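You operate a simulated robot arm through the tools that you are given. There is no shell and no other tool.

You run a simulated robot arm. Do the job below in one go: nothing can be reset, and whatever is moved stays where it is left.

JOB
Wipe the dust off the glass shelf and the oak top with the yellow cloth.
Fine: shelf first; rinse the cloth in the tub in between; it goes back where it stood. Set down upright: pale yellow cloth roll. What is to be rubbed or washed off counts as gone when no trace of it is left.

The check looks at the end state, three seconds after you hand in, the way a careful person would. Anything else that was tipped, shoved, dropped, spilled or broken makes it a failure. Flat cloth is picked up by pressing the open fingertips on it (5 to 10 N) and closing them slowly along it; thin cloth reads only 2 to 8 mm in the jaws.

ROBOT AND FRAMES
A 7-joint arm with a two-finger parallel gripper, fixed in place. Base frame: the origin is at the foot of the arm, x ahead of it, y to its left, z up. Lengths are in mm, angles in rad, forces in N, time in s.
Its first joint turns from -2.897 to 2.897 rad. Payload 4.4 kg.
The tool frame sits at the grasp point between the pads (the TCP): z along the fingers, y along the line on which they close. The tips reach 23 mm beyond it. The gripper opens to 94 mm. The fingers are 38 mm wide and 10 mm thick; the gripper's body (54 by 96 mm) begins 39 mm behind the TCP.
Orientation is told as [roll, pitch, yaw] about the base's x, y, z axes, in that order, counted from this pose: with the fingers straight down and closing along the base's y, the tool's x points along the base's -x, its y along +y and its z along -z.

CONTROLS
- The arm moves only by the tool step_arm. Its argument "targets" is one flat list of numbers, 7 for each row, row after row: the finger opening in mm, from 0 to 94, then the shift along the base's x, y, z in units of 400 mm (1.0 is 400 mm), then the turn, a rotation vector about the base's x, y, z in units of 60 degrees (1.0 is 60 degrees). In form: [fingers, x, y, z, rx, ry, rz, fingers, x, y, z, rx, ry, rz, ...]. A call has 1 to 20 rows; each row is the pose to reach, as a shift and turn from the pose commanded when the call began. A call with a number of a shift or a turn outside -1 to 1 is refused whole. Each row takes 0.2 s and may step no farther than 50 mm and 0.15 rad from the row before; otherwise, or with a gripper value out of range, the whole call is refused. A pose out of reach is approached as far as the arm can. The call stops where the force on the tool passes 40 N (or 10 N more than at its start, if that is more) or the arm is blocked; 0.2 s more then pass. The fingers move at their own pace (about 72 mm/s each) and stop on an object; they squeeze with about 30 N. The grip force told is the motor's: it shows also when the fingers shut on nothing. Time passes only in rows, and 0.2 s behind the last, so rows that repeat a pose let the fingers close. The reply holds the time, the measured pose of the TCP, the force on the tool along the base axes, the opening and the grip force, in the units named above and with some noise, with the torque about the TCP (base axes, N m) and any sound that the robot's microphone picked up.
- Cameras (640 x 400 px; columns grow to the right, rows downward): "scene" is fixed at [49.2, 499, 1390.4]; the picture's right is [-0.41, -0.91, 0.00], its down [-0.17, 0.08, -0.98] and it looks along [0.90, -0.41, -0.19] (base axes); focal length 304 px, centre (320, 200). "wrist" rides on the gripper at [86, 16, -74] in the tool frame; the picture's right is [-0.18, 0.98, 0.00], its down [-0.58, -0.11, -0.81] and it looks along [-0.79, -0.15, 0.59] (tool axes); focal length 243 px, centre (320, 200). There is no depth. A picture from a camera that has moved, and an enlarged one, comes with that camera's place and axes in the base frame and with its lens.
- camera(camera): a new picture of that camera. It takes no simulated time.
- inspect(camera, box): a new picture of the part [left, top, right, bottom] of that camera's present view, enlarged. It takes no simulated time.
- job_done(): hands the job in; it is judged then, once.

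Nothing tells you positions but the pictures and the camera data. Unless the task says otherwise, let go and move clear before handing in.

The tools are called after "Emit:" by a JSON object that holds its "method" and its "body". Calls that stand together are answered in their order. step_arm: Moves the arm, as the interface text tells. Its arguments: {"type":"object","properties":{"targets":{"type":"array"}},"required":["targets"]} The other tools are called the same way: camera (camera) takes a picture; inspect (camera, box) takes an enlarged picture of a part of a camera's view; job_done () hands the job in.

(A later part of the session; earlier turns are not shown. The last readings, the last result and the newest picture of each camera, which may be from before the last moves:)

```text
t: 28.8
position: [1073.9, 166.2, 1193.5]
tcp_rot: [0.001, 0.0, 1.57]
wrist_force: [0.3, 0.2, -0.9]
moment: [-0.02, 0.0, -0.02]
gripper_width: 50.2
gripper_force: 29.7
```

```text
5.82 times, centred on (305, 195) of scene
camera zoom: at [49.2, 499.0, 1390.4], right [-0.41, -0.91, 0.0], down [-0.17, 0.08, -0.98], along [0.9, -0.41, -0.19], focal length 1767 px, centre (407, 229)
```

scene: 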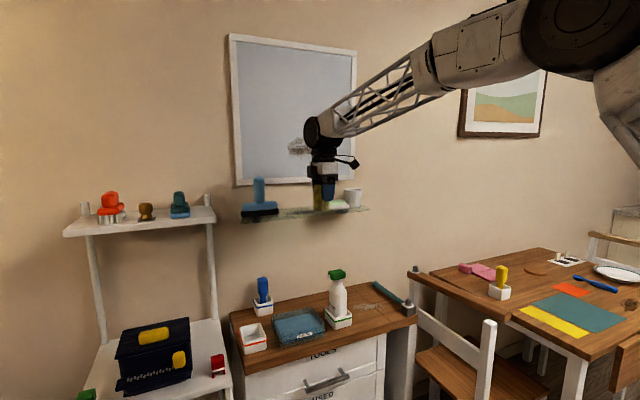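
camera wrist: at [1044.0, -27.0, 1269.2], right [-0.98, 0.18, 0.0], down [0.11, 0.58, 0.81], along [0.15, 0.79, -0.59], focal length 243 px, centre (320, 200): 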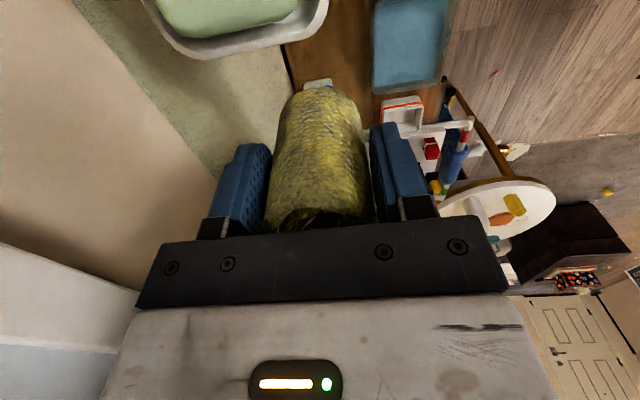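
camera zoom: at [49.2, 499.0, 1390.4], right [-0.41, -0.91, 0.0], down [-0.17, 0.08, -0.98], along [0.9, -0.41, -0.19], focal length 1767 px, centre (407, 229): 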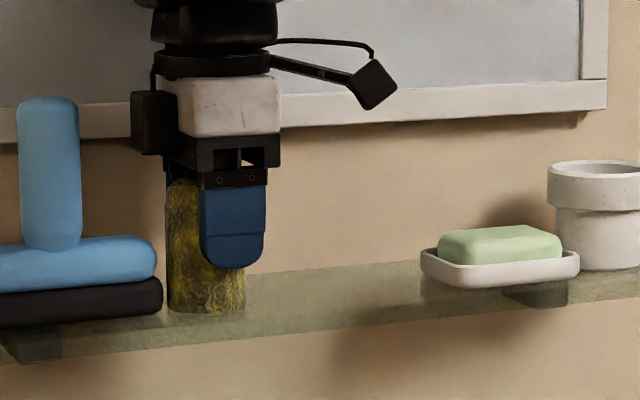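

The dust looks gone from this view, though contact has dropped again because the roll slid up slightly in the grip. I'll lift and back off to look at the glass closely.

Emit:
{"method": "step_arm", "body": {"targets": [30, 0, -0.02, 0.05, 0, 0, 0, 30, 0, -0.05, 0.12, 0, 0, 0, 30, -0.1, -0.1, 0.14, 0, 0, 0, 30, -0.2, -0.13, 0.16, 0, 0, 0, 30, -0.3, -0.13, 0.18, 0, 0, 0, 30, -0.4, -0.13, 0.2, 0, 0, 0, 30, -0.5, -0.13, 0.2, 0, 0, 0, 30, -0.5, -0.13, 0.2, 0, 0, 0]}}

Emit:
{"method": "camera", "body": {"camera": "wrist"}}

Emit:
{"method": "inspect", "body": {"camera": "scene", "box": [250, 165, 360, 225]}}

Emit:
{"method": "inspect", "body": {"camera": "wrist", "box": [0, 0, 240, 200]}}

```text
t: 30.6
position: [872.3, 115.5, 1275.4]
tcp_rot: [-0.001, -0.001, 1.57]
wrist_force: [-0.4, -0.3, -0.6]
moment: [-0.03, 0.0, 0.0]
gripper_width: 50.2
gripper_force: 30.0
```

```text
taken
camera wrist: at [854.6, 29.9, 1349.6], right [-0.98, 0.18, 0.0], down [0.11, 0.58, 0.81], along [0.15, 0.79, -0.59], focal length 243 px, centre (320, 200)
```

wrist: 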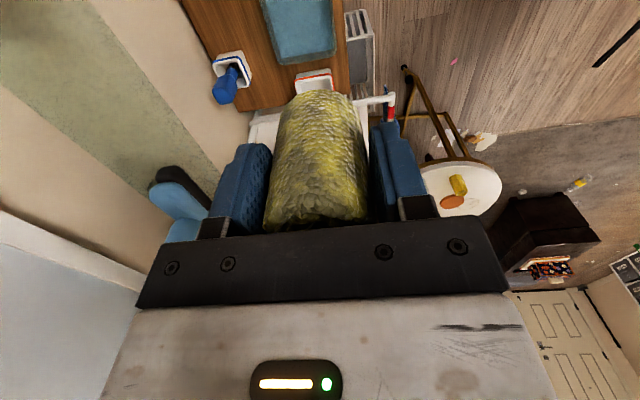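

```text
5.82 times, centred on (305, 195) of scene
camera zoom: at [49.2, 499.0, 1390.4], right [-0.41, -0.91, 0.0], down [-0.17, 0.08, -0.98], along [0.9, -0.41, -0.19], focal length 1767 px, centre (407, 229)
```

zoom: 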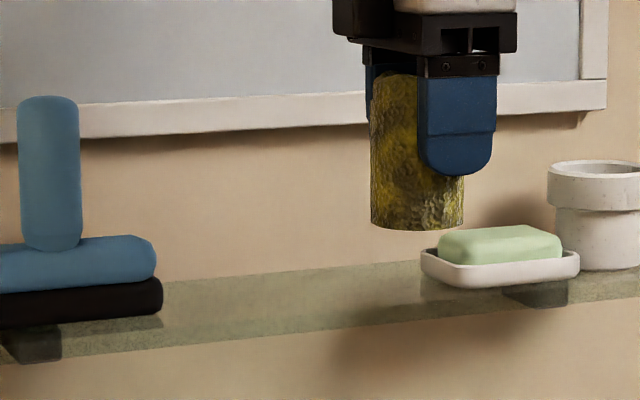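

```text
2.00 times, centred on (120, 100) of wrist
camera zoom: at [854.6, 29.9, 1349.6], right [-0.98, 0.18, 0.0], down [0.11, 0.58, 0.81], along [0.15, 0.79, -0.59], focal length 485 px, centre (720, 400)
```

zoom: 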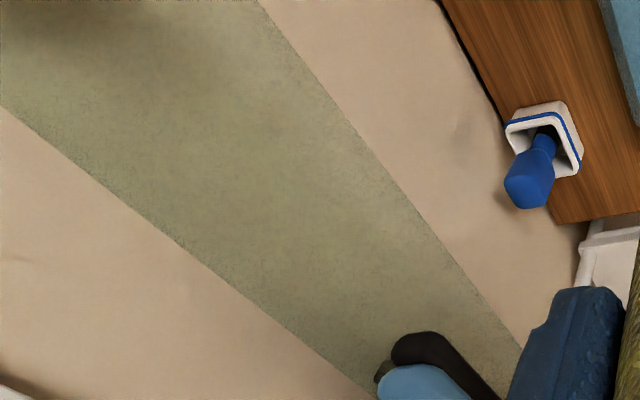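

The shelf looks clean in both views; only the soft shadow beside the soap dish is left, and it was there from the start. I'll turn the gripper back to yaw 0 and look straight down at the wiped area from above.

Emit:
{"method": "step_arm", "body": {"targets": [30, 0, 0, 0.02, 0, 0, -0.125, 30, 0, 0, 0.04, 0, 0, -0.25, 30, 0, 0, 0.06, 0, 0, -0.375, 30, 0, 0, 0.08, 0, 0, -0.5, 30, 0, 0, 0.0875, 0, 0, -0.625, 30, 0, 0, 0.0875, 0, 0, -0.75, 30, 0, 0, 0.0875, 0, 0, -0.875, 30, 0, 0, 0.0875, 0, 0, -1.0]}}

Emit:
{"method": "step_arm", "body": {"targets": [30, 0.1, 0, 0, 0, 0, -0.125, 30, 0.2, 0, 0, 0, 0, -0.25, 30, 0.3, 0, 0, 0, 0, -0.375, 30, 0.4, 0, 0, 0, 0, -0.5, 30, 0.425, 0, 0, 0, 0, -0.5, 30, 0.425, 0, 0, 0, 0, -0.5]}}

Emit:
{"method": "inspect", "body": {"camera": "wrist", "box": [120, 0, 520, 140]}}

Emit:
{"method": "inspect", "body": {"camera": "wrist", "box": [230, 0, 430, 90]}}

```text
t: 32.4
position: [871.9, 114.2, 1308.7]
tcp_rot: [-0.001, 0.002, 0.521]
wrist_force: [-0.6, 0.3, -1.0]
moment: [0.02, 0.0, -0.01]
gripper_width: 50.2
gripper_force: 30.4
```

```text
t: 33.8
position: [1045.0, 116.8, 1308.5]
tcp_rot: [0.0, 0.001, 0.0]
wrist_force: [-0.3, -0.1, -1.1]
moment: [-0.03, 0.01, 0.02]
gripper_width: 50.5
gripper_force: 29.9
```

```text
1.60 times, centred on (320, 70) of wrist
camera zoom: at [956.7, 133.5, 1382.9], right [0.18, 0.98, 0.0], down [0.58, -0.11, 0.81], along [0.79, -0.15, -0.59], focal length 388 px, centre (320, 408)
```

zoom: 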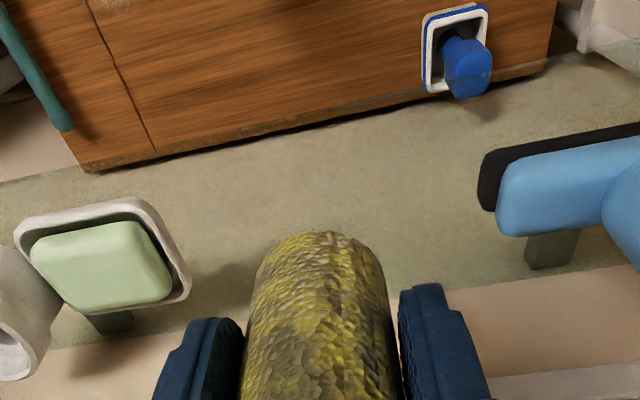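

```text
3.20 times, centred on (330, 45) of wrist
camera zoom: at [956.7, 133.5, 1382.9], right [0.18, 0.98, 0.0], down [0.58, -0.11, 0.81], along [0.79, -0.15, -0.59], focal length 776 px, centre (288, 696)
```

zoom: 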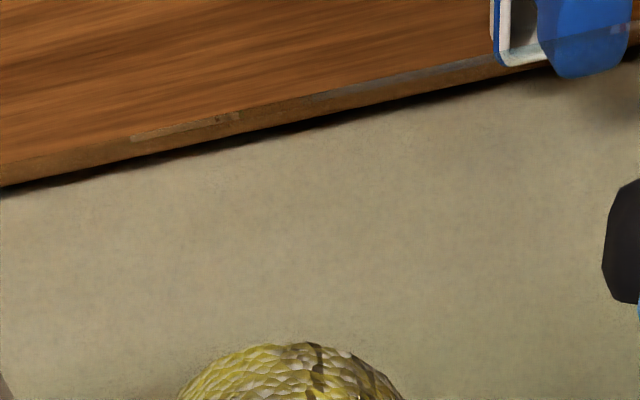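

The wiped area looks clear from above. There's a faint pale streak along the shelf's front edge, so I'll zoom in on it to be sure it isn't dust.

Emit:
{"method": "inspect", "body": {"camera": "wrist", "box": [260, 0, 330, 44]}}

Emit:
{"method": "inspect", "body": {"camera": "wrist", "box": [320, 0, 400, 50]}}

Emit:
{"method": "inspect", "body": {"camera": "scene", "box": [285, 195, 345, 225]}}

```text
9.09 times, centred on (295, 22) of wrist
camera zoom: at [956.7, 133.5, 1382.9], right [0.18, 0.98, 0.0], down [0.58, -0.11, 0.81], along [0.79, -0.15, -0.59], focal length 2206 px, centre (547, 1818)
```

zoom: 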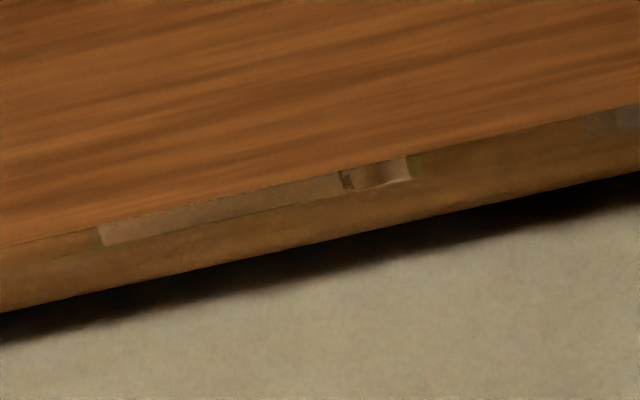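

```text
8.00 times, centred on (360, 25) of wrist
camera zoom: at [956.7, 133.5, 1382.9], right [0.18, 0.98, 0.0], down [0.58, -0.11, 0.81], along [0.79, -0.15, -0.59], focal length 1941 px, centre (0, 1600)
```

zoom: 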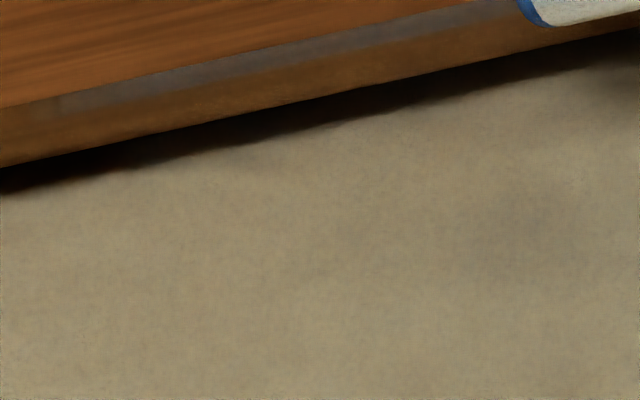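

```text
10.67 times, centred on (315, 210) of scene
camera zoom: at [49.2, 499.0, 1390.4], right [-0.41, -0.91, 0.0], down [-0.17, 0.08, -0.98], along [0.9, -0.41, -0.19], focal length 3239 px, centre (373, 93)
```

zoom: 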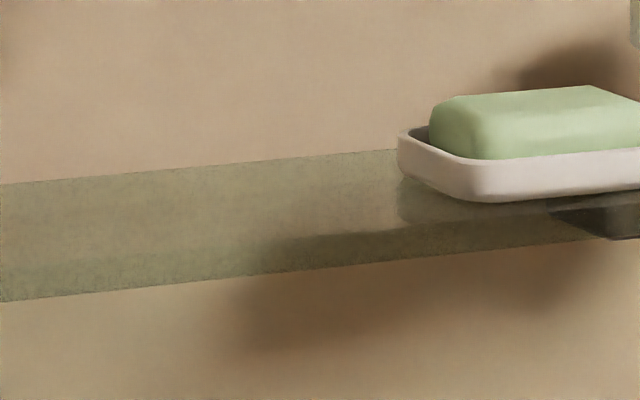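

The streak reads as reflections in the glass edge, not dust. I'll check the left end by the squeegee, where there may be a very faint patch.

Emit:
{"method": "inspect", "body": {"camera": "scene", "box": [262, 198, 312, 226]}}

Emit:
{"method": "inspect", "body": {"camera": "wrist", "box": [350, 0, 470, 75]}}

Emit:
{"method": "inspect", "body": {"camera": "wrist", "box": [180, 20, 320, 110]}}

```text
12.80 times, centred on (287, 212) of scene
camera zoom: at [49.2, 499.0, 1390.4], right [-0.41, -0.91, 0.0], down [-0.17, 0.08, -0.98], along [0.9, -0.41, -0.19], focal length 3887 px, centre (742, 46)
```

zoom: 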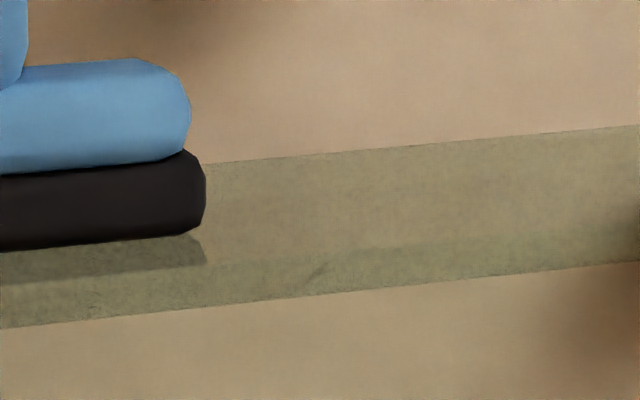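

```text
5.33 times, centred on (410, 38) of wrist
camera zoom: at [956.7, 133.5, 1382.9], right [0.18, 0.98, 0.0], down [0.58, -0.11, 0.81], along [0.79, -0.15, -0.59], focal length 1294 px, centre (-160, 1067)
```

zoom: 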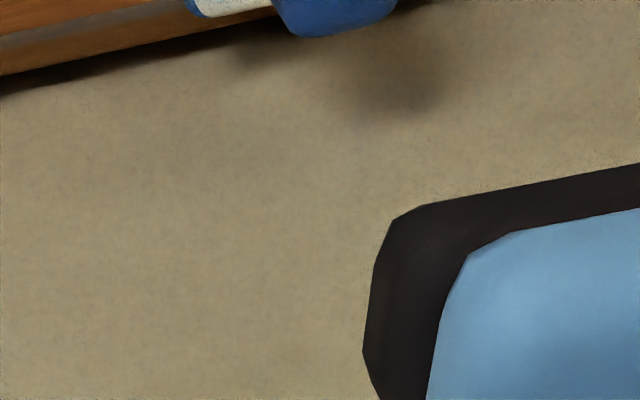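

```text
4.44 times, centred on (250, 65) of wrist
camera zoom: at [956.7, 133.5, 1382.9], right [0.18, 0.98, 0.0], down [0.58, -0.11, 0.81], along [0.79, -0.15, -0.59], focal length 1078 px, centre (631, 800)
```

zoom: 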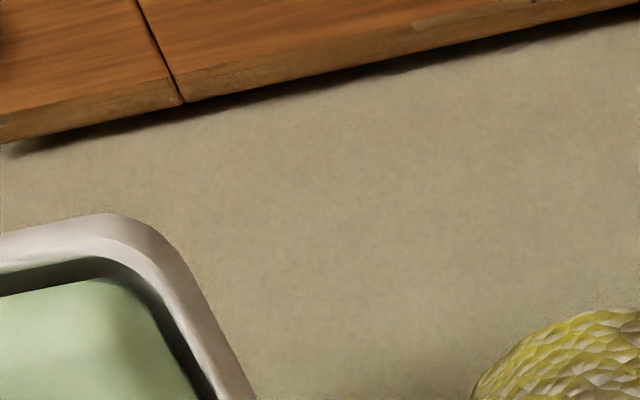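

I see a very faint patch near (1049, 178) that could be a shadow on the wall behind the glass. I'll shift the viewpoint; parallax and the moved shadow will tell.

Emit:
{"method": "step_arm", "body": {"targets": [30, -0.1, -0.04, 0, 0, 0, 0, 30, -0.2, -0.1, 0, 0, 0, 0, 30, -0.21, -0.16, 0, 0, 0, 0, 30, -0.21, -0.16, 0, 0, 0, 0]}}

Emit:
{"method": "inspect", "body": {"camera": "wrist", "box": [340, 50, 500, 150]}}

Emit:
{"method": "inspect", "body": {"camera": "wrist", "box": [180, 40, 500, 200]}}

Emit:
{"method": "inspect", "body": {"camera": "scene", "box": [262, 198, 312, 226]}}

```text
t: 34.8
position: [960.0, 53.3, 1308.2]
tcp_rot: [-0.001, 0.0, -0.001]
wrist_force: [0.0, 0.7, -0.7]
moment: [-0.01, 0.01, 0.01]
gripper_width: 50.7
gripper_force: 29.5
```

```text
4.00 times, centred on (420, 100) of wrist
camera zoom: at [872.6, 70.9, 1383.1], right [0.18, 0.98, 0.0], down [0.58, -0.11, 0.81], along [0.79, -0.15, -0.59], focal length 970 px, centre (-80, 600)
```

zoom: 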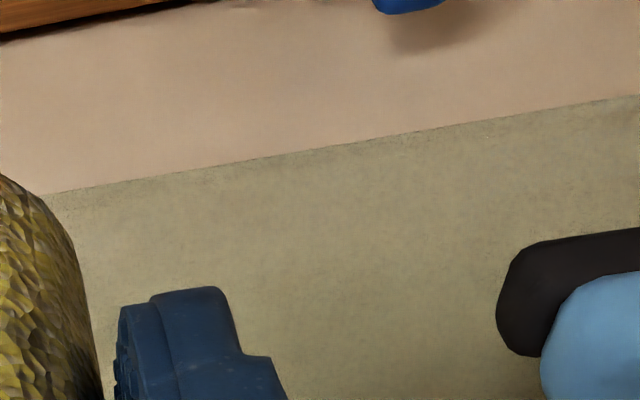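

```text
2.00 times, centred on (340, 120) of wrist
camera zoom: at [872.6, 70.9, 1383.1], right [0.18, 0.98, 0.0], down [0.58, -0.11, 0.81], along [0.79, -0.15, -0.59], focal length 485 px, centre (280, 360)
```

zoom: 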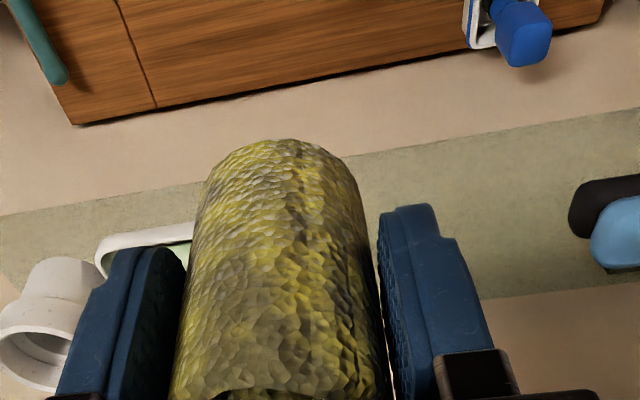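

```text
12.80 times, centred on (287, 212) of scene
camera zoom: at [49.2, 499.0, 1390.4], right [-0.41, -0.91, 0.0], down [-0.17, 0.08, -0.98], along [0.9, -0.41, -0.19], focal length 3887 px, centre (742, 46)
```

zoom: 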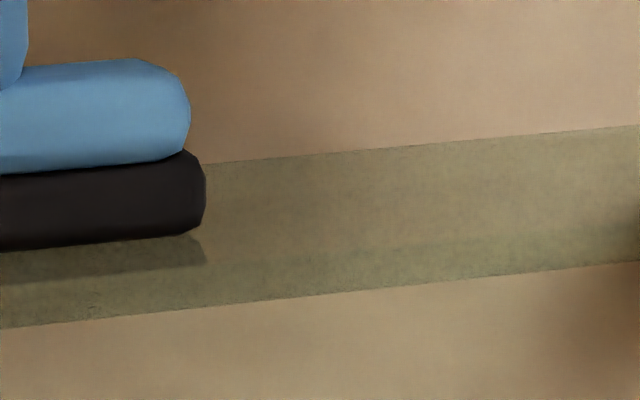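

With the gripper moved, the faint patch and the edge mark have both vanished, so they were shadow and reflection. The shelf is clean. Now I'll take the roll over the tub, centred near (917, 184).

Emit:
{"method": "step_arm", "body": {"targets": [30, -0.0525, 0.08, 0, 0, 0, 0, 30, -0.1045, 0.16, 0, 0, 0, 0, 30, -0.1045, 0.25, 0, 0, 0, 0, 30, -0.1045, 0.328, 0, 0, 0, 0, 30, -0.1045, 0.328, -0.1, 0, 0, 0, 30, -0.1045, 0.328, -0.21, 0, 0, 0, 30, -0.1045, 0.328, -0.32, 0, 0, 0, 30, -0.1045, 0.328, -0.43, 0, 0, 0, 30, -0.1045, 0.328, -0.54, 0, 0, 0, 30, -0.1045, 0.328, -0.65, 0, 0, 0, 30, -0.1045, 0.328, -0.76, 0, 0, 0, 30, -0.1045, 0.328, -0.85, 0, 0, 0, 30, -0.1045, 0.328, -0.92, 0, 0, 0, 30, -0.1045, 0.328, -0.92, 0, 0, 0]}}

Emit:
{"method": "camera", "body": {"camera": "wrist"}}

Emit:
{"method": "inspect", "body": {"camera": "scene", "box": [240, 230, 370, 350]}}

Emit:
{"method": "inspect", "body": {"camera": "wrist", "box": [220, 0, 480, 160]}}

```text
t: 37.8
position: [920.5, 184.2, 939.0]
tcp_rot: [0.001, -0.001, 0.0]
wrist_force: [0.0, 0.3, -0.9]
moment: [-0.01, -0.01, -0.01]
gripper_width: 50.3
gripper_force: 29.8
```

```text
taken
camera wrist: at [832.5, 201.7, 1015.0], right [0.18, 0.98, 0.0], down [0.58, -0.11, 0.81], along [0.79, -0.15, -0.59], focal length 243 px, centre (320, 200)
```

wrist: 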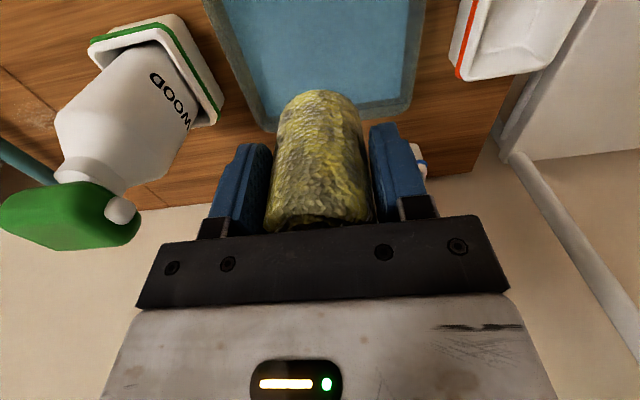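

```text
3.33 times, centred on (305, 290) of scene
camera zoom: at [49.2, 499.0, 1390.4], right [-0.41, -0.91, 0.0], down [-0.17, 0.08, -0.98], along [0.9, -0.41, -0.19], focal length 1012 px, centre (370, -100)
```

zoom: 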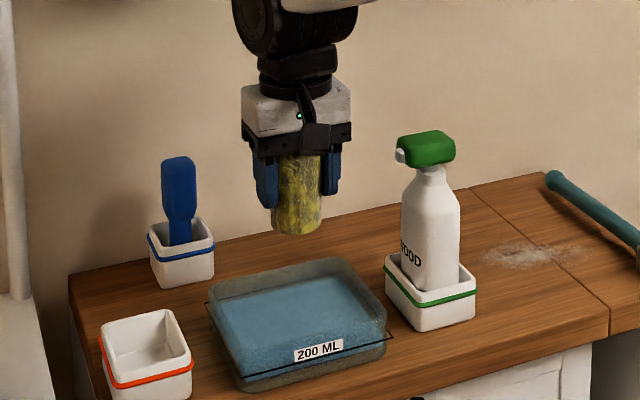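

```text
2.46 times, centred on (350, 80) of wrist
camera zoom: at [832.5, 201.7, 1015.0], right [0.18, 0.98, 0.0], down [0.58, -0.11, 0.81], along [0.79, -0.15, -0.59], focal length 597 px, centre (246, 495)
```

zoom: 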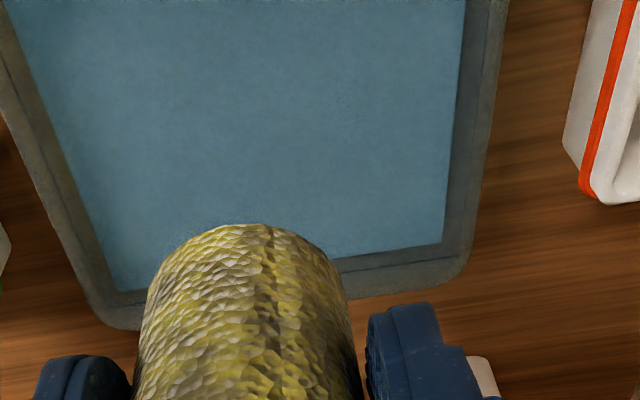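

The roll is centred over the tub. I'll descend in stages into the water, watching the force and the view.

Emit:
{"method": "step_arm", "body": {"targets": [30, 0.0, 0.004, -0.08, 0, 0, 0, 30, 0.0, 0.008, -0.16, 0, 0, 0, 30, 0.0, 0.008, -0.22, 0, 0, 0, 30, 0.0, 0.008, -0.25, 0, 0, 0, 30, 0.0, 0.008, -0.25, 0, 0, 0]}}

Emit:
{"method": "inspect", "body": {"camera": "scene", "box": [255, 270, 345, 350]}}

Emit:
{"method": "camera", "body": {"camera": "wrist"}}

```text
t: 39.0
position: [917.2, 187.1, 842.1]
tcp_rot: [0.0, 0.0, 0.001]
wrist_force: [-0.3, -0.5, -0.7]
moment: [0.02, 0.05, -0.01]
gripper_width: 49.9
gripper_force: 29.5
```

```text
5.00 times, centred on (300, 310) of scene
camera zoom: at [49.2, 499.0, 1390.4], right [-0.41, -0.91, 0.0], down [-0.17, 0.08, -0.98], along [0.9, -0.41, -0.19], focal length 1518 px, centre (420, -350)
```

zoom: 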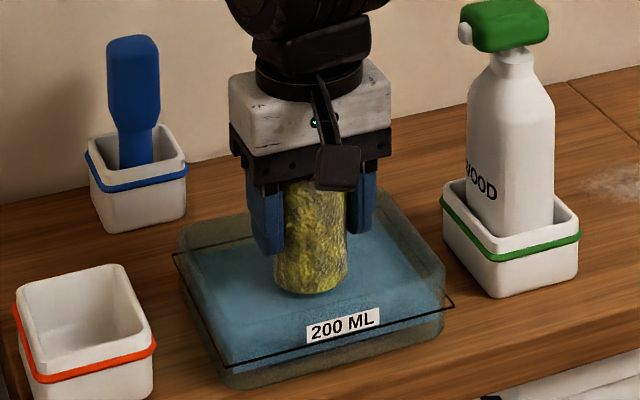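

```text
taken
camera wrist: at [830.1, 203.4, 915.8], right [0.18, 0.98, 0.0], down [0.58, -0.11, 0.81], along [0.79, -0.15, -0.59], focal length 243 px, centre (320, 200)
```

wrist: 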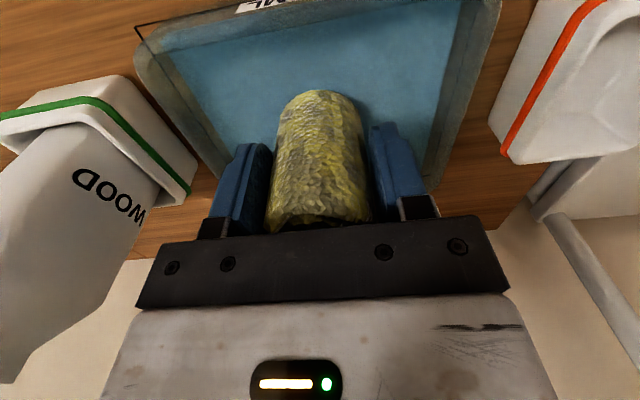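

The roll is just above the water and well inside the rim. I'll lower it further in small steps.

Emit:
{"method": "step_arm", "body": {"targets": [30, 0, 0, -0.01, 0, 0, 0, 30, 0, 0, -0.02, 0, 0, 0, 30, 0, 0, -0.03, 0, 0, 0, 30, 0, 0, -0.03, 0, 0, 0]}}

Emit:
{"method": "inspect", "body": {"camera": "scene", "box": [262, 290, 342, 345]}}

```text
t: 40.0
position: [917.7, 186.2, 828.1]
tcp_rot: [0.001, -0.001, 0.001]
wrist_force: [-0.6, -0.2, -0.4]
moment: [-0.04, -0.05, -0.04]
gripper_width: 50.2
gripper_force: 30.1
```

```text
7.27 times, centred on (302, 318) of scene
camera zoom: at [49.2, 499.0, 1390.4], right [-0.41, -0.91, 0.0], down [-0.17, 0.08, -0.98], along [0.9, -0.41, -0.19], focal length 2208 px, centre (451, -654)
```

zoom: 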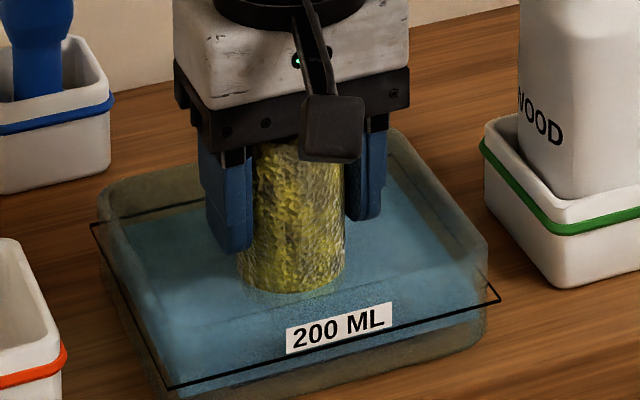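

The lower end is entering the water. I'll go a little deeper, keeping clear of the floor.

Emit:
{"method": "step_arm", "body": {"targets": [30, 0, 0, -0.005, 0, 0, 0, 30, 0, 0, -0.01, 0, 0, 0, 30, 0, 0, -0.01, 0, 0, 0]}}

Emit:
{"method": "step_arm", "body": {"targets": [30, 0, 0, -0.005, 0, 0, 0, 30, 0, 0, -0.005, 0, 0, 0]}}

Emit:
{"method": "inspect", "body": {"camera": "scene", "box": [262, 290, 342, 345]}}

```text
t: 40.8
position: [916.8, 186.9, 824.2]
tcp_rot: [0.0, 0.0, 0.001]
wrist_force: [-0.2, -0.2, -0.7]
moment: [0.0, -0.04, -0.01]
gripper_width: 50.3
gripper_force: 30.3
```

```text
t: 41.4
position: [917.7, 186.3, 823.6]
tcp_rot: [0.0, -0.001, 0.0]
wrist_force: [-3.2, -4.1, 15.1]
moment: [-0.21, 0.0, 0.01]
gripper_width: 50.0
gripper_force: 29.7
```

```text
7.27 times, centred on (302, 318) of scene
camera zoom: at [49.2, 499.0, 1390.4], right [-0.41, -0.91, 0.0], down [-0.17, 0.08, -0.98], along [0.9, -0.41, -0.19], focal length 2208 px, centre (451, -654)
```

zoom: 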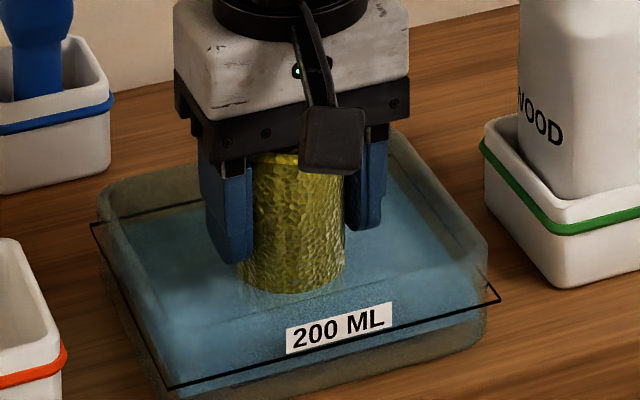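

The roll has touched the tub floor and darkened as it soaks up water. I'll lift it 3 mm off the floor and swish gently, staying under the waterline.

Emit:
{"method": "step_arm", "body": {"targets": [30, 0, 0, 0.0075, 0, 0, 0, 30, 0, 0, 0.0075, 0, 0, 0, 30, 0, 0.02, 0.0075, 0, 0, 0, 30, 0, 0.04, 0.0075, 0, 0, 0, 30, 0, 0.02, 0.0075, 0, 0, 0, 30, 0, 0, 0.0075, 0, 0, 0, 30, 0, -0.02, 0.0075, 0, 0, 0, 30, 0, -0.04, 0.0075, 0, 0, 0, 30, 0, -0.02, 0.0075, 0, 0, 0, 30, 0, 0, 0.0075, 0, 0, 0, 30, 0.02, 0, 0.0075, 0, 0, 0, 30, 0, 0, 0.0075, 0, 0, 0, 30, -0.02, 0, 0.0075, 0, 0, 0, 30, 0, 0, 0.0075, 0, 0, 0, 30, 0, 0.02, 0.0075, 0, 0, 0, 30, 0, 0.04, 0.0075, 0, 0, 0, 30, 0, 0.02, 0.0075, 0, 0, 0, 30, 0, 0, 0.0075, 0, 0, 0, 30, 0, 0, 0.0075, 0, 0, 0]}}

Emit:
{"method": "inspect", "body": {"camera": "scene", "box": [262, 290, 342, 345]}}

```text
t: 45.4
position: [917.8, 185.5, 826.6]
tcp_rot: [0.0, 0.002, 0.001]
wrist_force: [0.0, -1.1, -0.5]
moment: [0.0, 0.01, 0.0]
gripper_width: 50.7
gripper_force: 29.2
```

```text
7.27 times, centred on (302, 318) of scene
camera zoom: at [49.2, 499.0, 1390.4], right [-0.41, -0.91, 0.0], down [-0.17, 0.08, -0.98], along [0.9, -0.41, -0.19], focal length 2208 px, centre (451, -654)
```

zoom: 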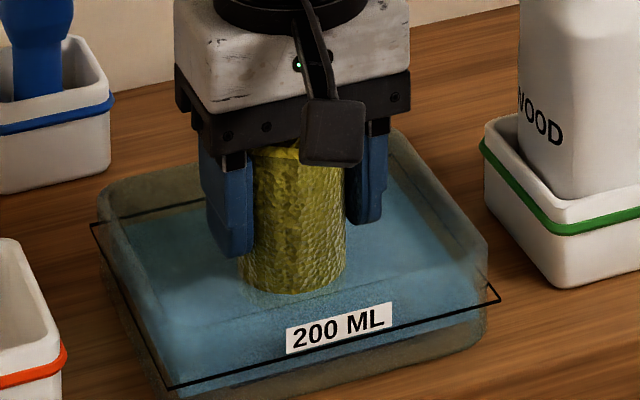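

The cloth now looks evenly coloured and wet. I'll lift it slowly and let it drip over the tub for a few seconds.

Emit:
{"method": "step_arm", "body": {"targets": [30, 0, 0, 0.02, 0, 0, 0, 30, 0, 0, 0.04, 0, 0, 0, 30, 0, 0, 0.06, 0, 0, 0, 30, 0, 0, 0.08, 0, 0, 0, 30, 0, 0, 0.1, 0, 0, 0, 30, 0, 0, 0.1, 0, 0, 0, 30, 0, 0, 0.1, 0, 0, 0, 30, 0, 0, 0.1, 0, 0, 0, 30, 0, 0, 0.1, 0, 0, 0, 30, 0, 0, 0.1, 0, 0, 0, 30, 0, 0, 0.1, 0, 0, 0, 30, 0, 0, 0.1, 0, 0, 0, 30, 0, 0, 0.1, 0, 0, 0, 30, 0, 0, 0.1, 0, 0, 0, 30, 0, 0, 0.1, 0, 0, 0, 30, 0, 0, 0.1, 0, 0, 0]}}

Emit:
{"method": "inspect", "body": {"camera": "scene", "box": [255, 270, 345, 345]}}

Emit:
{"method": "camera", "body": {"camera": "scene"}}

```text
t: 48.8
position: [917.7, 186.9, 866.6]
tcp_rot: [-0.001, 0.0, 0.001]
wrist_force: [-0.8, -0.8, -0.9]
moment: [0.0, -0.01, 0.0]
gripper_width: 50.0
gripper_force: 29.8
```

```text
5.33 times, centred on (300, 308) of scene
camera zoom: at [49.2, 499.0, 1390.4], right [-0.41, -0.91, 0.0], down [-0.17, 0.08, -0.98], along [0.9, -0.41, -0.19], focal length 1619 px, centre (427, -373)
```

zoom: 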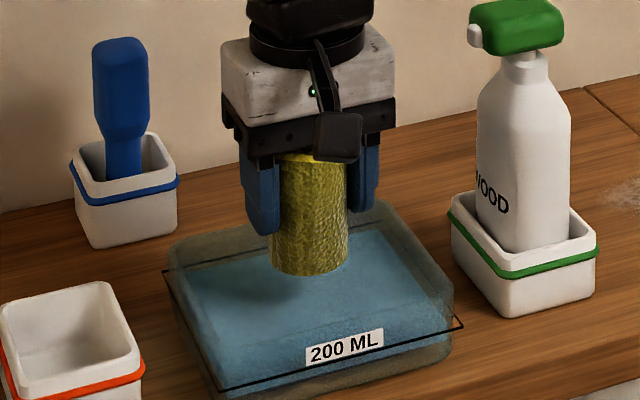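

```text
taken
```

scene: 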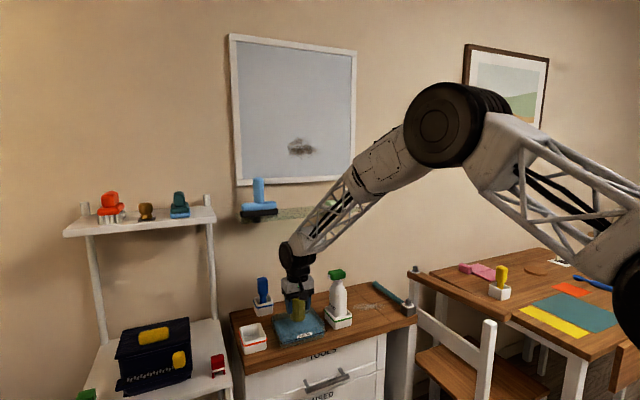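

The tub stands where it was and the water is inside. Now I'll carry the roll high over the spray bottle to in front of the oak dust, turning the gripper 90° so it stays clear of the hammer.

Emit:
{"method": "step_arm", "body": {"targets": [30, 0, 0, 0.1, 0, 0, 0, 30, 0, 0, 0.2, 0, 0, 0, 30, 0, 0, 0.3, 0, 0, 0, 30, 0, 0, 0.4, 0, 0, 0, 30, 0, 0, 0.507, 0, 0, 0, 30, -0.02, -0.088, 0.507, 0, 0, 0.125, 30, -0.04, -0.176, 0.507, 0, 0, 0.25, 30, -0.06, -0.264, 0.507, 0, 0, 0.375, 30, -0.08, -0.352, 0.507, 0, 0, 0.5, 30, -0.0905, -0.44, 0.507, 0, 0, 0.625, 30, -0.0905, -0.528, 0.507, 0, 0, 0.75, 30, -0.0905, -0.616, 0.507, 0, 0, 0.875, 30, -0.0905, -0.701, 0.507, 0, 0, 1.0, 30, -0.0905, -0.701, 0.507, 0, 0, 1.0]}}

Emit:
{"method": "step_arm", "body": {"targets": [30, 0, 0, 0, 0, 0, 0.125, 30, 0, 0, 0, 0, 0, 0.25, 30, 0, 0, 0, 0, 0, 0.375, 30, 0, 0, 0, 0, 0, 0.5, 30, 0, 0, -0.1, 0, 0, 0.5, 30, 0, 0, -0.2, 0, 0, 0.5, 30, 0, 0, -0.3, 0, 0, 0.5, 30, 0, 0, -0.4, 0, 0, 0.5, 30, 0, 0, -0.5, 0, 0, 0.5, 30, 0, 0, -0.55, 0, 0, 0.5, 30, 0, 0, -0.55, 0, 0, 0.5]}}

Emit:
{"method": "camera", "body": {"camera": "wrist"}}

Emit:
{"method": "inspect", "body": {"camera": "scene", "box": [330, 240, 440, 340]}}

```text
t: 51.8
position: [881.0, -95.3, 1066.4]
tcp_rot: [0.0, 0.001, 1.05]
wrist_force: [-0.3, 0.0, -0.4]
moment: [0.01, 0.01, -0.01]
gripper_width: 50.1
gripper_force: 30.0
```

```text
t: 54.2
position: [879.2, -96.7, 849.0]
tcp_rot: [0.001, 0.0, 1.568]
wrist_force: [-0.2, 0.3, 0.1]
moment: [0.0, -0.02, -0.03]
gripper_width: 49.8
gripper_force: 30.2
```

```text
taken
camera wrist: at [862.1, -181.5, 922.9], right [-0.98, 0.18, 0.0], down [0.11, 0.58, 0.81], along [0.15, 0.79, -0.59], focal length 243 px, centre (320, 200)
```

wrist: 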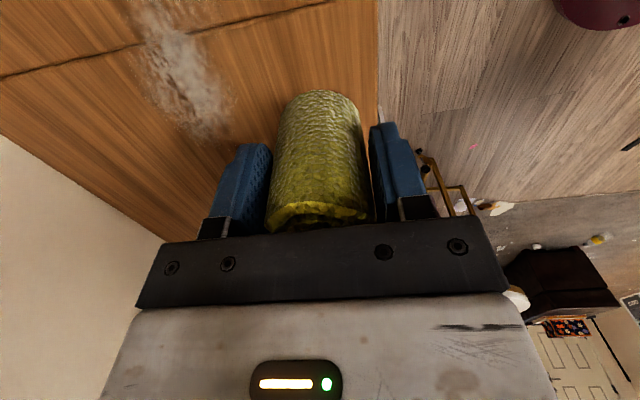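

```text
4.00 times, centred on (385, 290) of scene
camera zoom: at [49.2, 499.0, 1390.4], right [-0.41, -0.91, 0.0], down [-0.17, 0.08, -0.98], along [0.9, -0.41, -0.19], focal length 1215 px, centre (60, -160)
```

zoom: 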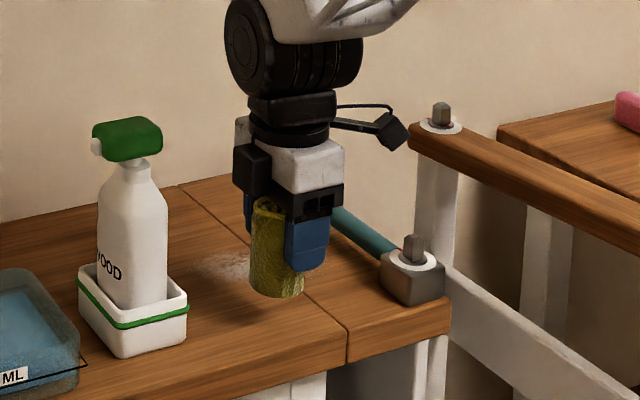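

I'm in front of the oak dust with the bottle and hammer clear. I'll zoom in on the dust from here to plan the strokes.

Emit:
{"method": "inspect", "body": {"camera": "wrist", "box": [60, 0, 320, 120]}}

```text
2.46 times, centred on (190, 60) of wrist
camera zoom: at [862.1, -181.5, 922.9], right [-0.98, 0.18, 0.0], down [0.11, 0.58, 0.81], along [0.15, 0.79, -0.59], focal length 597 px, centre (640, 545)
```

zoom: 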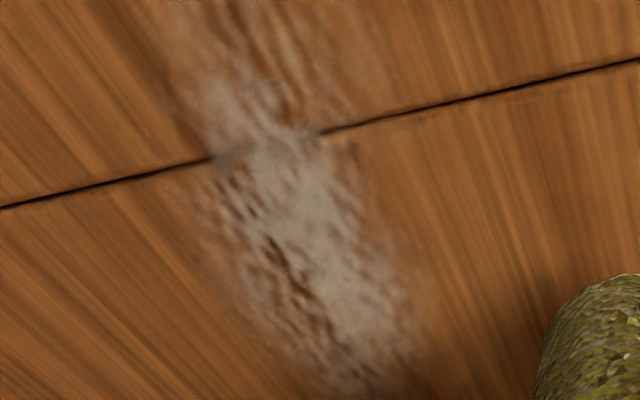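

The oak dust spans about x 922–992 and y -188 to -65. I'll go in low over its near side and then feel for the surface in small steps.

Emit:
{"method": "step_arm", "body": {"targets": [30, 0.07, -0.03, 0, 0, 0, 0, 30, 0.145, -0.0675, 0, 0, 0, 0, 30, 0.145, -0.0675, -0.04, 0, 0, 0, 30, 0.145, -0.0675, -0.075, 0, 0, 0, 30, 0.145, -0.0675, -0.08, 0, 0, 0, 30, 0.145, -0.0675, -0.08, 0, 0, 0]}}

Emit:
{"method": "step_arm", "body": {"targets": [30, 0, 0, -0.0025, 0, 0, 0, 30, 0, 0, -0.005, 0, 0, 0]}}

Emit:
{"method": "step_arm", "body": {"targets": [30, 0, 0, -0.0025, 0, 0, 0, 30, 0, 0, -0.0025, 0, 0, 0]}}

```text
t: 55.6
position: [939.5, -122.3, 817.0]
tcp_rot: [-0.001, 0.0, 1.569]
wrist_force: [-0.4, 0.6, 0.7]
moment: [0.0, -0.01, -0.02]
gripper_width: 50.1
gripper_force: 29.3
```

```text
t: 56.2
position: [939.6, -122.7, 815.4]
tcp_rot: [0.001, 0.0, 1.571]
wrist_force: [0.3, -0.4, -1.0]
moment: [0.02, 0.03, -0.02]
gripper_width: 50.1
gripper_force: 30.4
```

```text
t: 56.8
position: [938.2, -121.5, 814.0]
tcp_rot: [0.001, 0.002, 1.571]
wrist_force: [0.3, -0.4, -0.2]
moment: [0.02, -0.03, -0.02]
gripper_width: 50.1
gripper_force: 30.5
```

Still no contact at z 814, so I'll continue down a millimetre at a time.

Emit:
{"method": "step_arm", "body": {"targets": [30, 0, 0, -0.0025, 0, 0, 0, 30, 0, 0, -0.0025, 0, 0, 0]}}

Emit:
{"method": "step_arm", "body": {"targets": [30, 0, 0, -0.0025, 0, 0, 0, 30, 0, 0, -0.0025, 0, 0, 0]}}

```text
t: 57.4
position: [938.7, -122.9, 812.9]
tcp_rot: [-0.001, 0.002, 1.572]
wrist_force: [0.1, 0.3, -0.9]
moment: [-0.02, -0.02, 0.01]
gripper_width: 49.9
gripper_force: 30.4
```

```text
t: 58.0
position: [938.4, -121.8, 812.2]
tcp_rot: [0.0, 0.0, 1.57]
wrist_force: [-2.1, -0.1, 5.4]
moment: [0.1, 0.13, 0.05]
gripper_width: 49.9
gripper_force: 29.4
```

Contact at about 5 N. I'll press a hair more and wipe the first line along y, checking the force as I go.

Emit:
{"method": "step_arm", "body": {"targets": [30, 0, 0.02, -0.001, 0, 0, 0, 30, 0, 0.045, -0.001, 0, 0, 0, 30, 0, 0.07, -0.001, 0, 0, 0, 30, 0, 0.1, -0.001, 0, 0, 0, 30, 0, 0.115, -0.001, 0, 0, 0]}}

Emit:
{"method": "step_arm", "body": {"targets": [30, 0, -0.03, 0, 0, 0, 0, 30, 0, -0.06, 0, 0, 0, 0, 30, 0, -0.09, 0, 0, 0, 0, 30, 0, -0.12, 0, 0, 0, 0, 30, 0, -0.15, 0, 0, 0, 0]}}

Emit:
{"method": "inspect", "body": {"camera": "scene", "box": [330, 240, 440, 340]}}

```text
t: 59.2
position: [940.6, -77.3, 810.4]
tcp_rot: [-0.001, 0.0, 1.57]
wrist_force: [0.5, -4.1, 8.1]
moment: [-0.03, -0.01, 0.0]
gripper_width: 49.9
gripper_force: 29.4
```

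```text
t: 60.4
position: [939.3, -136.1, 812.7]
tcp_rot: [0.0, -0.002, 1.57]
wrist_force: [-0.2, 1.3, -1.0]
moment: [-0.01, -0.02, 0.01]
gripper_width: 49.7
gripper_force: 29.6
```

```text
4.00 times, centred on (385, 290) of scene
camera zoom: at [49.2, 499.0, 1390.4], right [-0.41, -0.91, 0.0], down [-0.17, 0.08, -0.98], along [0.9, -0.41, -0.19], focal length 1215 px, centre (60, -160)
```

zoom: 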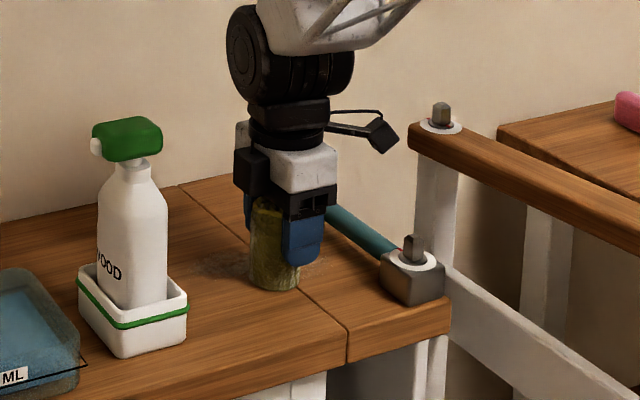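

It's wiping well, but contact fades toward the right, so I'll drop a little more there and continue.

Emit:
{"method": "step_arm", "body": {"targets": [30, 0, 0, -0.0025, 0, 0, 0, 30, 0, 0, -0.0025, 0, 0, 0]}}

Emit:
{"method": "step_arm", "body": {"targets": [30, 0, -0.03, 0, 0, 0, 0, 30, 0, -0.06, 0, 0, 0, 0, 30, 0, -0.09, 0, 0, 0, 0, 30, 0, -0.09, 0, 0, 0, 0]}}

```text
t: 61.0
position: [938.7, -135.2, 810.3]
tcp_rot: [-0.002, 0.0, 1.571]
wrist_force: [-2.0, -3.5, 10.0]
moment: [-0.02, 0.18, 0.09]
gripper_width: 49.8
gripper_force: 30.4
```

```text
t: 62.0
position: [940.1, -170.5, 811.9]
tcp_rot: [-0.003, -0.001, 1.571]
wrist_force: [3.7, 12.0, 28.2]
moment: [0.5, -0.11, -0.06]
gripper_width: 49.7
gripper_force: 29.6
```

That's 28 N at this end, a bit too firm, so I'll ease up about 1.2 mm. Then I'll step to the next line at x ≈ 956.

Emit:
{"method": "step_arm", "body": {"targets": [30, 0, 0, 0.003, 0, 0, 0, 30, 0, 0, 0.003, 0, 0, 0]}}

Emit:
{"method": "step_arm", "body": {"targets": [30, 0.02, 0, 0, 0, 0, 0, 30, 0.0425, 0, 0, 0, 0, 0, 30, 0.0425, 0, 0, 0, 0, 0]}}

```text
t: 62.6
position: [939.3, -172.0, 810.4]
tcp_rot: [0.001, 0.0, 1.571]
wrist_force: [7.1, -2.1, 15.9]
moment: [-0.26, -0.3, 0.05]
gripper_width: 49.9
gripper_force: 30.0
```

```text
t: 63.4
position: [957.1, -172.0, 811.6]
tcp_rot: [-0.001, 0.0, 1.569]
wrist_force: [-8.4, -1.1, 20.0]
moment: [-0.09, 0.26, -0.02]
gripper_width: 49.8
gripper_force: 30.1
```

Force is steady at around 20 N, so I'll ease slightly and sweep this second line back toward the bottle side.

Emit:
{"method": "step_arm", "body": {"targets": [30, 0, 0.03, 0.001, 0, 0, 0, 30, 0, 0.06, 0.001, 0, 0, 0, 30, 0, 0.09, 0.001, 0, 0, 0, 30, 0, 0.12, 0.001, 0, 0, 0]}}

Emit:
{"method": "step_arm", "body": {"targets": [30, 0, 0.03, -0.001, 0, 0, 0, 30, 0, 0.06, -0.001, 0, 0, 0, 30, 0, 0.09, -0.001, 0, 0, 0, 30, 0, 0.12, -0.001, 0, 0, 0]}}

Emit:
{"method": "inspect", "body": {"camera": "scene", "box": [350, 265, 420, 325]}}

```text
t: 64.4
position: [954.8, -124.4, 811.2]
tcp_rot: [-0.001, 0.0, 1.571]
wrist_force: [2.1, -6.6, 12.1]
moment: [-0.51, -0.09, 0.01]
gripper_width: 49.6
gripper_force: 30.0
```

```text
t: 65.4
position: [955.2, -77.8, 810.5]
tcp_rot: [-0.001, -0.001, 1.57]
wrist_force: [0.2, -3.3, 8.5]
moment: [-0.24, -0.09, 0.02]
gripper_width: 49.8
gripper_force: 30.3
```

```text
6.67 times, centred on (385, 295) of scene
camera zoom: at [49.2, 499.0, 1390.4], right [-0.41, -0.91, 0.0], down [-0.17, 0.08, -0.98], along [0.9, -0.41, -0.19], focal length 2024 px, centre (-113, -433)
```

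zoom: 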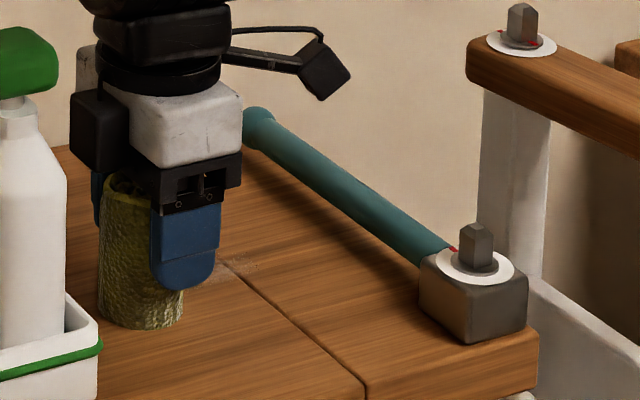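

Most of the dust is gone, with a faint remainder further back and near the seam. I'll take the third line at x ≈ 975.

Emit:
{"method": "step_arm", "body": {"targets": [30, 0.025, 0, 0, 0, 0, 0, 30, 0.0475, 0, 0, 0, 0, 0, 30, 0.0475, -0.03, 0, 0, 0, 0, 30, 0.0475, -0.06, 0, 0, 0, 0, 30, 0.0475, -0.09, 0, 0, 0, 0, 30, 0.0475, -0.12, 0, 0, 0, 0]}}

Emit:
{"method": "step_arm", "body": {"targets": [30, 0, -0.03, 0, 0, 0, 0, 30, 0, -0.06, 0, 0, 0, 0, 30, 0, -0.09, 0, 0, 0, 0, 30, 0, -0.11, 0, 0, 0, 0, 30, 0, -0.11, 0, 0, 0, 0]}}

Emit:
{"method": "inspect", "body": {"camera": "scene", "box": [350, 265, 420, 325]}}

```text
t: 66.8
position: [975.1, -123.7, 811.9]
tcp_rot: [0.001, -0.001, 1.571]
wrist_force: [-0.4, -1.0, -0.4]
moment: [-0.05, 0.0, -0.01]
gripper_width: 49.8
gripper_force: 30.1
```

```text
t: 68.0
position: [975.2, -167.7, 810.7]
tcp_rot: [0.0, 0.0, 1.571]
wrist_force: [0.1, -0.1, 0.5]
moment: [-0.01, -0.02, 0.02]
gripper_width: 49.8
gripper_force: 29.8
```

```text
6.67 times, centred on (385, 295) of scene
camera zoom: at [49.2, 499.0, 1390.4], right [-0.41, -0.91, 0.0], down [-0.17, 0.08, -0.98], along [0.9, -0.41, -0.19], focal length 2024 px, centre (-113, -433)
```

zoom: 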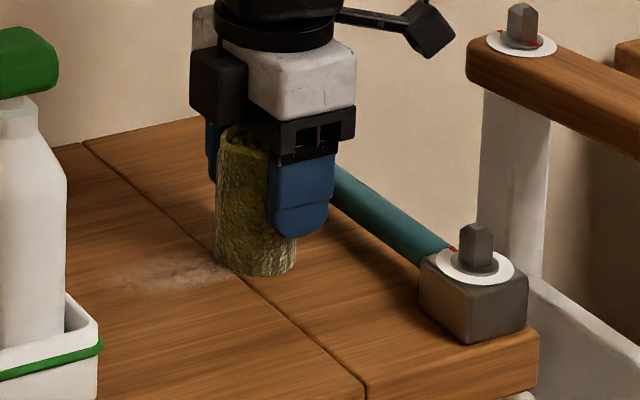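

Contact was lost on part of that line and a thin smear remains around (963, -102). I'll lower until I feel about 10–15 N and wipe again.

Emit:
{"method": "step_arm", "body": {"targets": [30, 0, 0, -0.0025, 0, 0, 0, 30, 0, 0, -0.0025, 0, 0, 0]}}

Emit:
{"method": "step_arm", "body": {"targets": [30, 0, 0.03, 0, 0, 0, 0, 30, 0, 0.06, 0, 0, 0, 0, 30, 0, 0.09, 0, 0, 0, 0, 30, 0, 0.11, 0, 0, 0, 0]}}

```text
t: 68.6
position: [976.1, -167.0, 811.4]
tcp_rot: [0.0, 0.0, 1.572]
wrist_force: [-4.0, -1.5, 11.5]
moment: [0.04, 0.23, 0.07]
gripper_width: 49.8
gripper_force: 30.2
```

```text
t: 69.6
position: [975.2, -125.8, 811.4]
tcp_rot: [0.0, 0.0, 1.571]
wrist_force: [0.2, -8.1, 14.4]
moment: [-0.42, -0.04, 0.01]
gripper_width: 49.8
gripper_force: 29.7
```

A steady 14 N now. I'll carry on along this line to the bottle side.

Emit:
{"method": "step_arm", "body": {"targets": [30, 0, 0.03, 0, 0, 0, 0, 30, 0, 0.06, 0, 0, 0, 0, 30, 0, 0.09, 0, 0, 0, 0, 30, 0, 0.12, 0, 0, 0, 0, 30, 0, 0.13, 0, 0, 0, 0]}}

Emit:
{"method": "step_arm", "body": {"targets": [30, -0.02, 0, 0, 0, 0, 0, 30, -0.035, 0, 0, 0, 0, 0, 30, -0.035, -0.03, 0, 0, 0, 0, 30, -0.035, -0.06, 0, 0, 0, 0, 30, -0.035, -0.09, 0, 0, 0, 0, 30, -0.035, -0.12, 0, 0, 0, 0]}}

Emit:
{"method": "inspect", "body": {"camera": "scene", "box": [350, 265, 420, 325]}}

```text
t: 70.8
position: [976.3, -72.2, 810.3]
tcp_rot: [-0.002, 0.001, 1.572]
wrist_force: [3.5, -10.8, 21.1]
moment: [-0.2, -0.11, 0.0]
gripper_width: 49.9
gripper_force: 30.5
```

```text
t: 72.2
position: [961.9, -120.0, 809.9]
tcp_rot: [-0.002, -0.002, 1.572]
wrist_force: [0.4, 12.2, 26.9]
moment: [0.46, 0.05, 0.0]
gripper_width: 49.8
gripper_force: 30.3
```

```text
6.67 times, centred on (385, 295) of scene
camera zoom: at [49.2, 499.0, 1390.4], right [-0.41, -0.91, 0.0], down [-0.17, 0.08, -0.98], along [0.9, -0.41, -0.19], focal length 2024 px, centre (-113, -433)
```

zoom: 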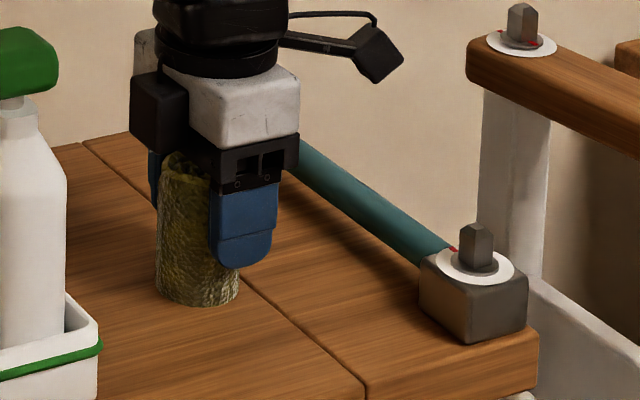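

Clean so far. I'll ease slightly, finish this line to the hammer side, and then take one more line back nearer the front.

Emit:
{"method": "step_arm", "body": {"targets": [30, 0, -0.03, 0.0015, 0, 0, 0, 30, 0, -0.06, 0.0015, 0, 0, 0, 30, 0, -0.09, 0.0015, 0, 0, 0, 30, 0, -0.12, 0.0015, 0, 0, 0, 30, 0, -0.135, 0.0015, 0, 0, 0]}}

Emit:
{"method": "step_arm", "body": {"targets": [30, -0.02, 0, 0, 0, 0, 0, 30, -0.04, 0, 0, 0, 0, 0, 30, -0.05, 0.0, 0, 0, 0, 0, 30, -0.05, 0.03, 0, 0, 0, 0, 30, -0.05, 0.06, 0, 0, 0, 0, 30, -0.05, 0.09, 0, 0, 0, 0]}}

Emit:
{"method": "step_arm", "body": {"targets": [30, 0, 0.03, 0, 0, 0, 0, 30, 0, 0.06, 0, 0, 0, 0, 30, 0, 0.09, 0, 0, 0, 0, 30, 0, 0.12, 0, 0, 0, 0, 30, 0, 0.15, 0, 0, 0, 0]}}

Emit:
{"method": "inspect", "body": {"camera": "scene", "box": [350, 265, 420, 325]}}

```text
t: 73.4
position: [961.1, -172.5, 810.1]
tcp_rot: [0.0, 0.001, 1.57]
wrist_force: [-0.4, 0.0, -0.6]
moment: [-0.02, 0.0, 0.0]
gripper_width: 49.5
gripper_force: 30.5
```

```text
t: 74.8
position: [940.6, -138.0, 812.2]
tcp_rot: [-0.001, 0.001, 1.572]
wrist_force: [0.2, 0.1, 0.3]
moment: [-0.01, -0.02, -0.01]
gripper_width: 49.8
gripper_force: 30.0
```

```text
t: 76.0
position: [943.3, -77.5, 811.1]
tcp_rot: [0.0, 0.0, 1.571]
wrist_force: [0.3, 0.8, -1.5]
moment: [0.0, -0.01, -0.02]
gripper_width: 49.5
gripper_force: 30.0
```

```text
6.67 times, centred on (385, 295) of scene
camera zoom: at [49.2, 499.0, 1390.4], right [-0.41, -0.91, 0.0], down [-0.17, 0.08, -0.98], along [0.9, -0.41, -0.19], focal length 2024 px, centre (-113, -433)
```

zoom: 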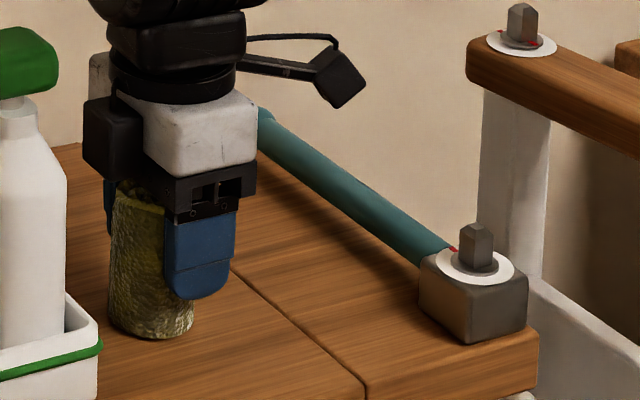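

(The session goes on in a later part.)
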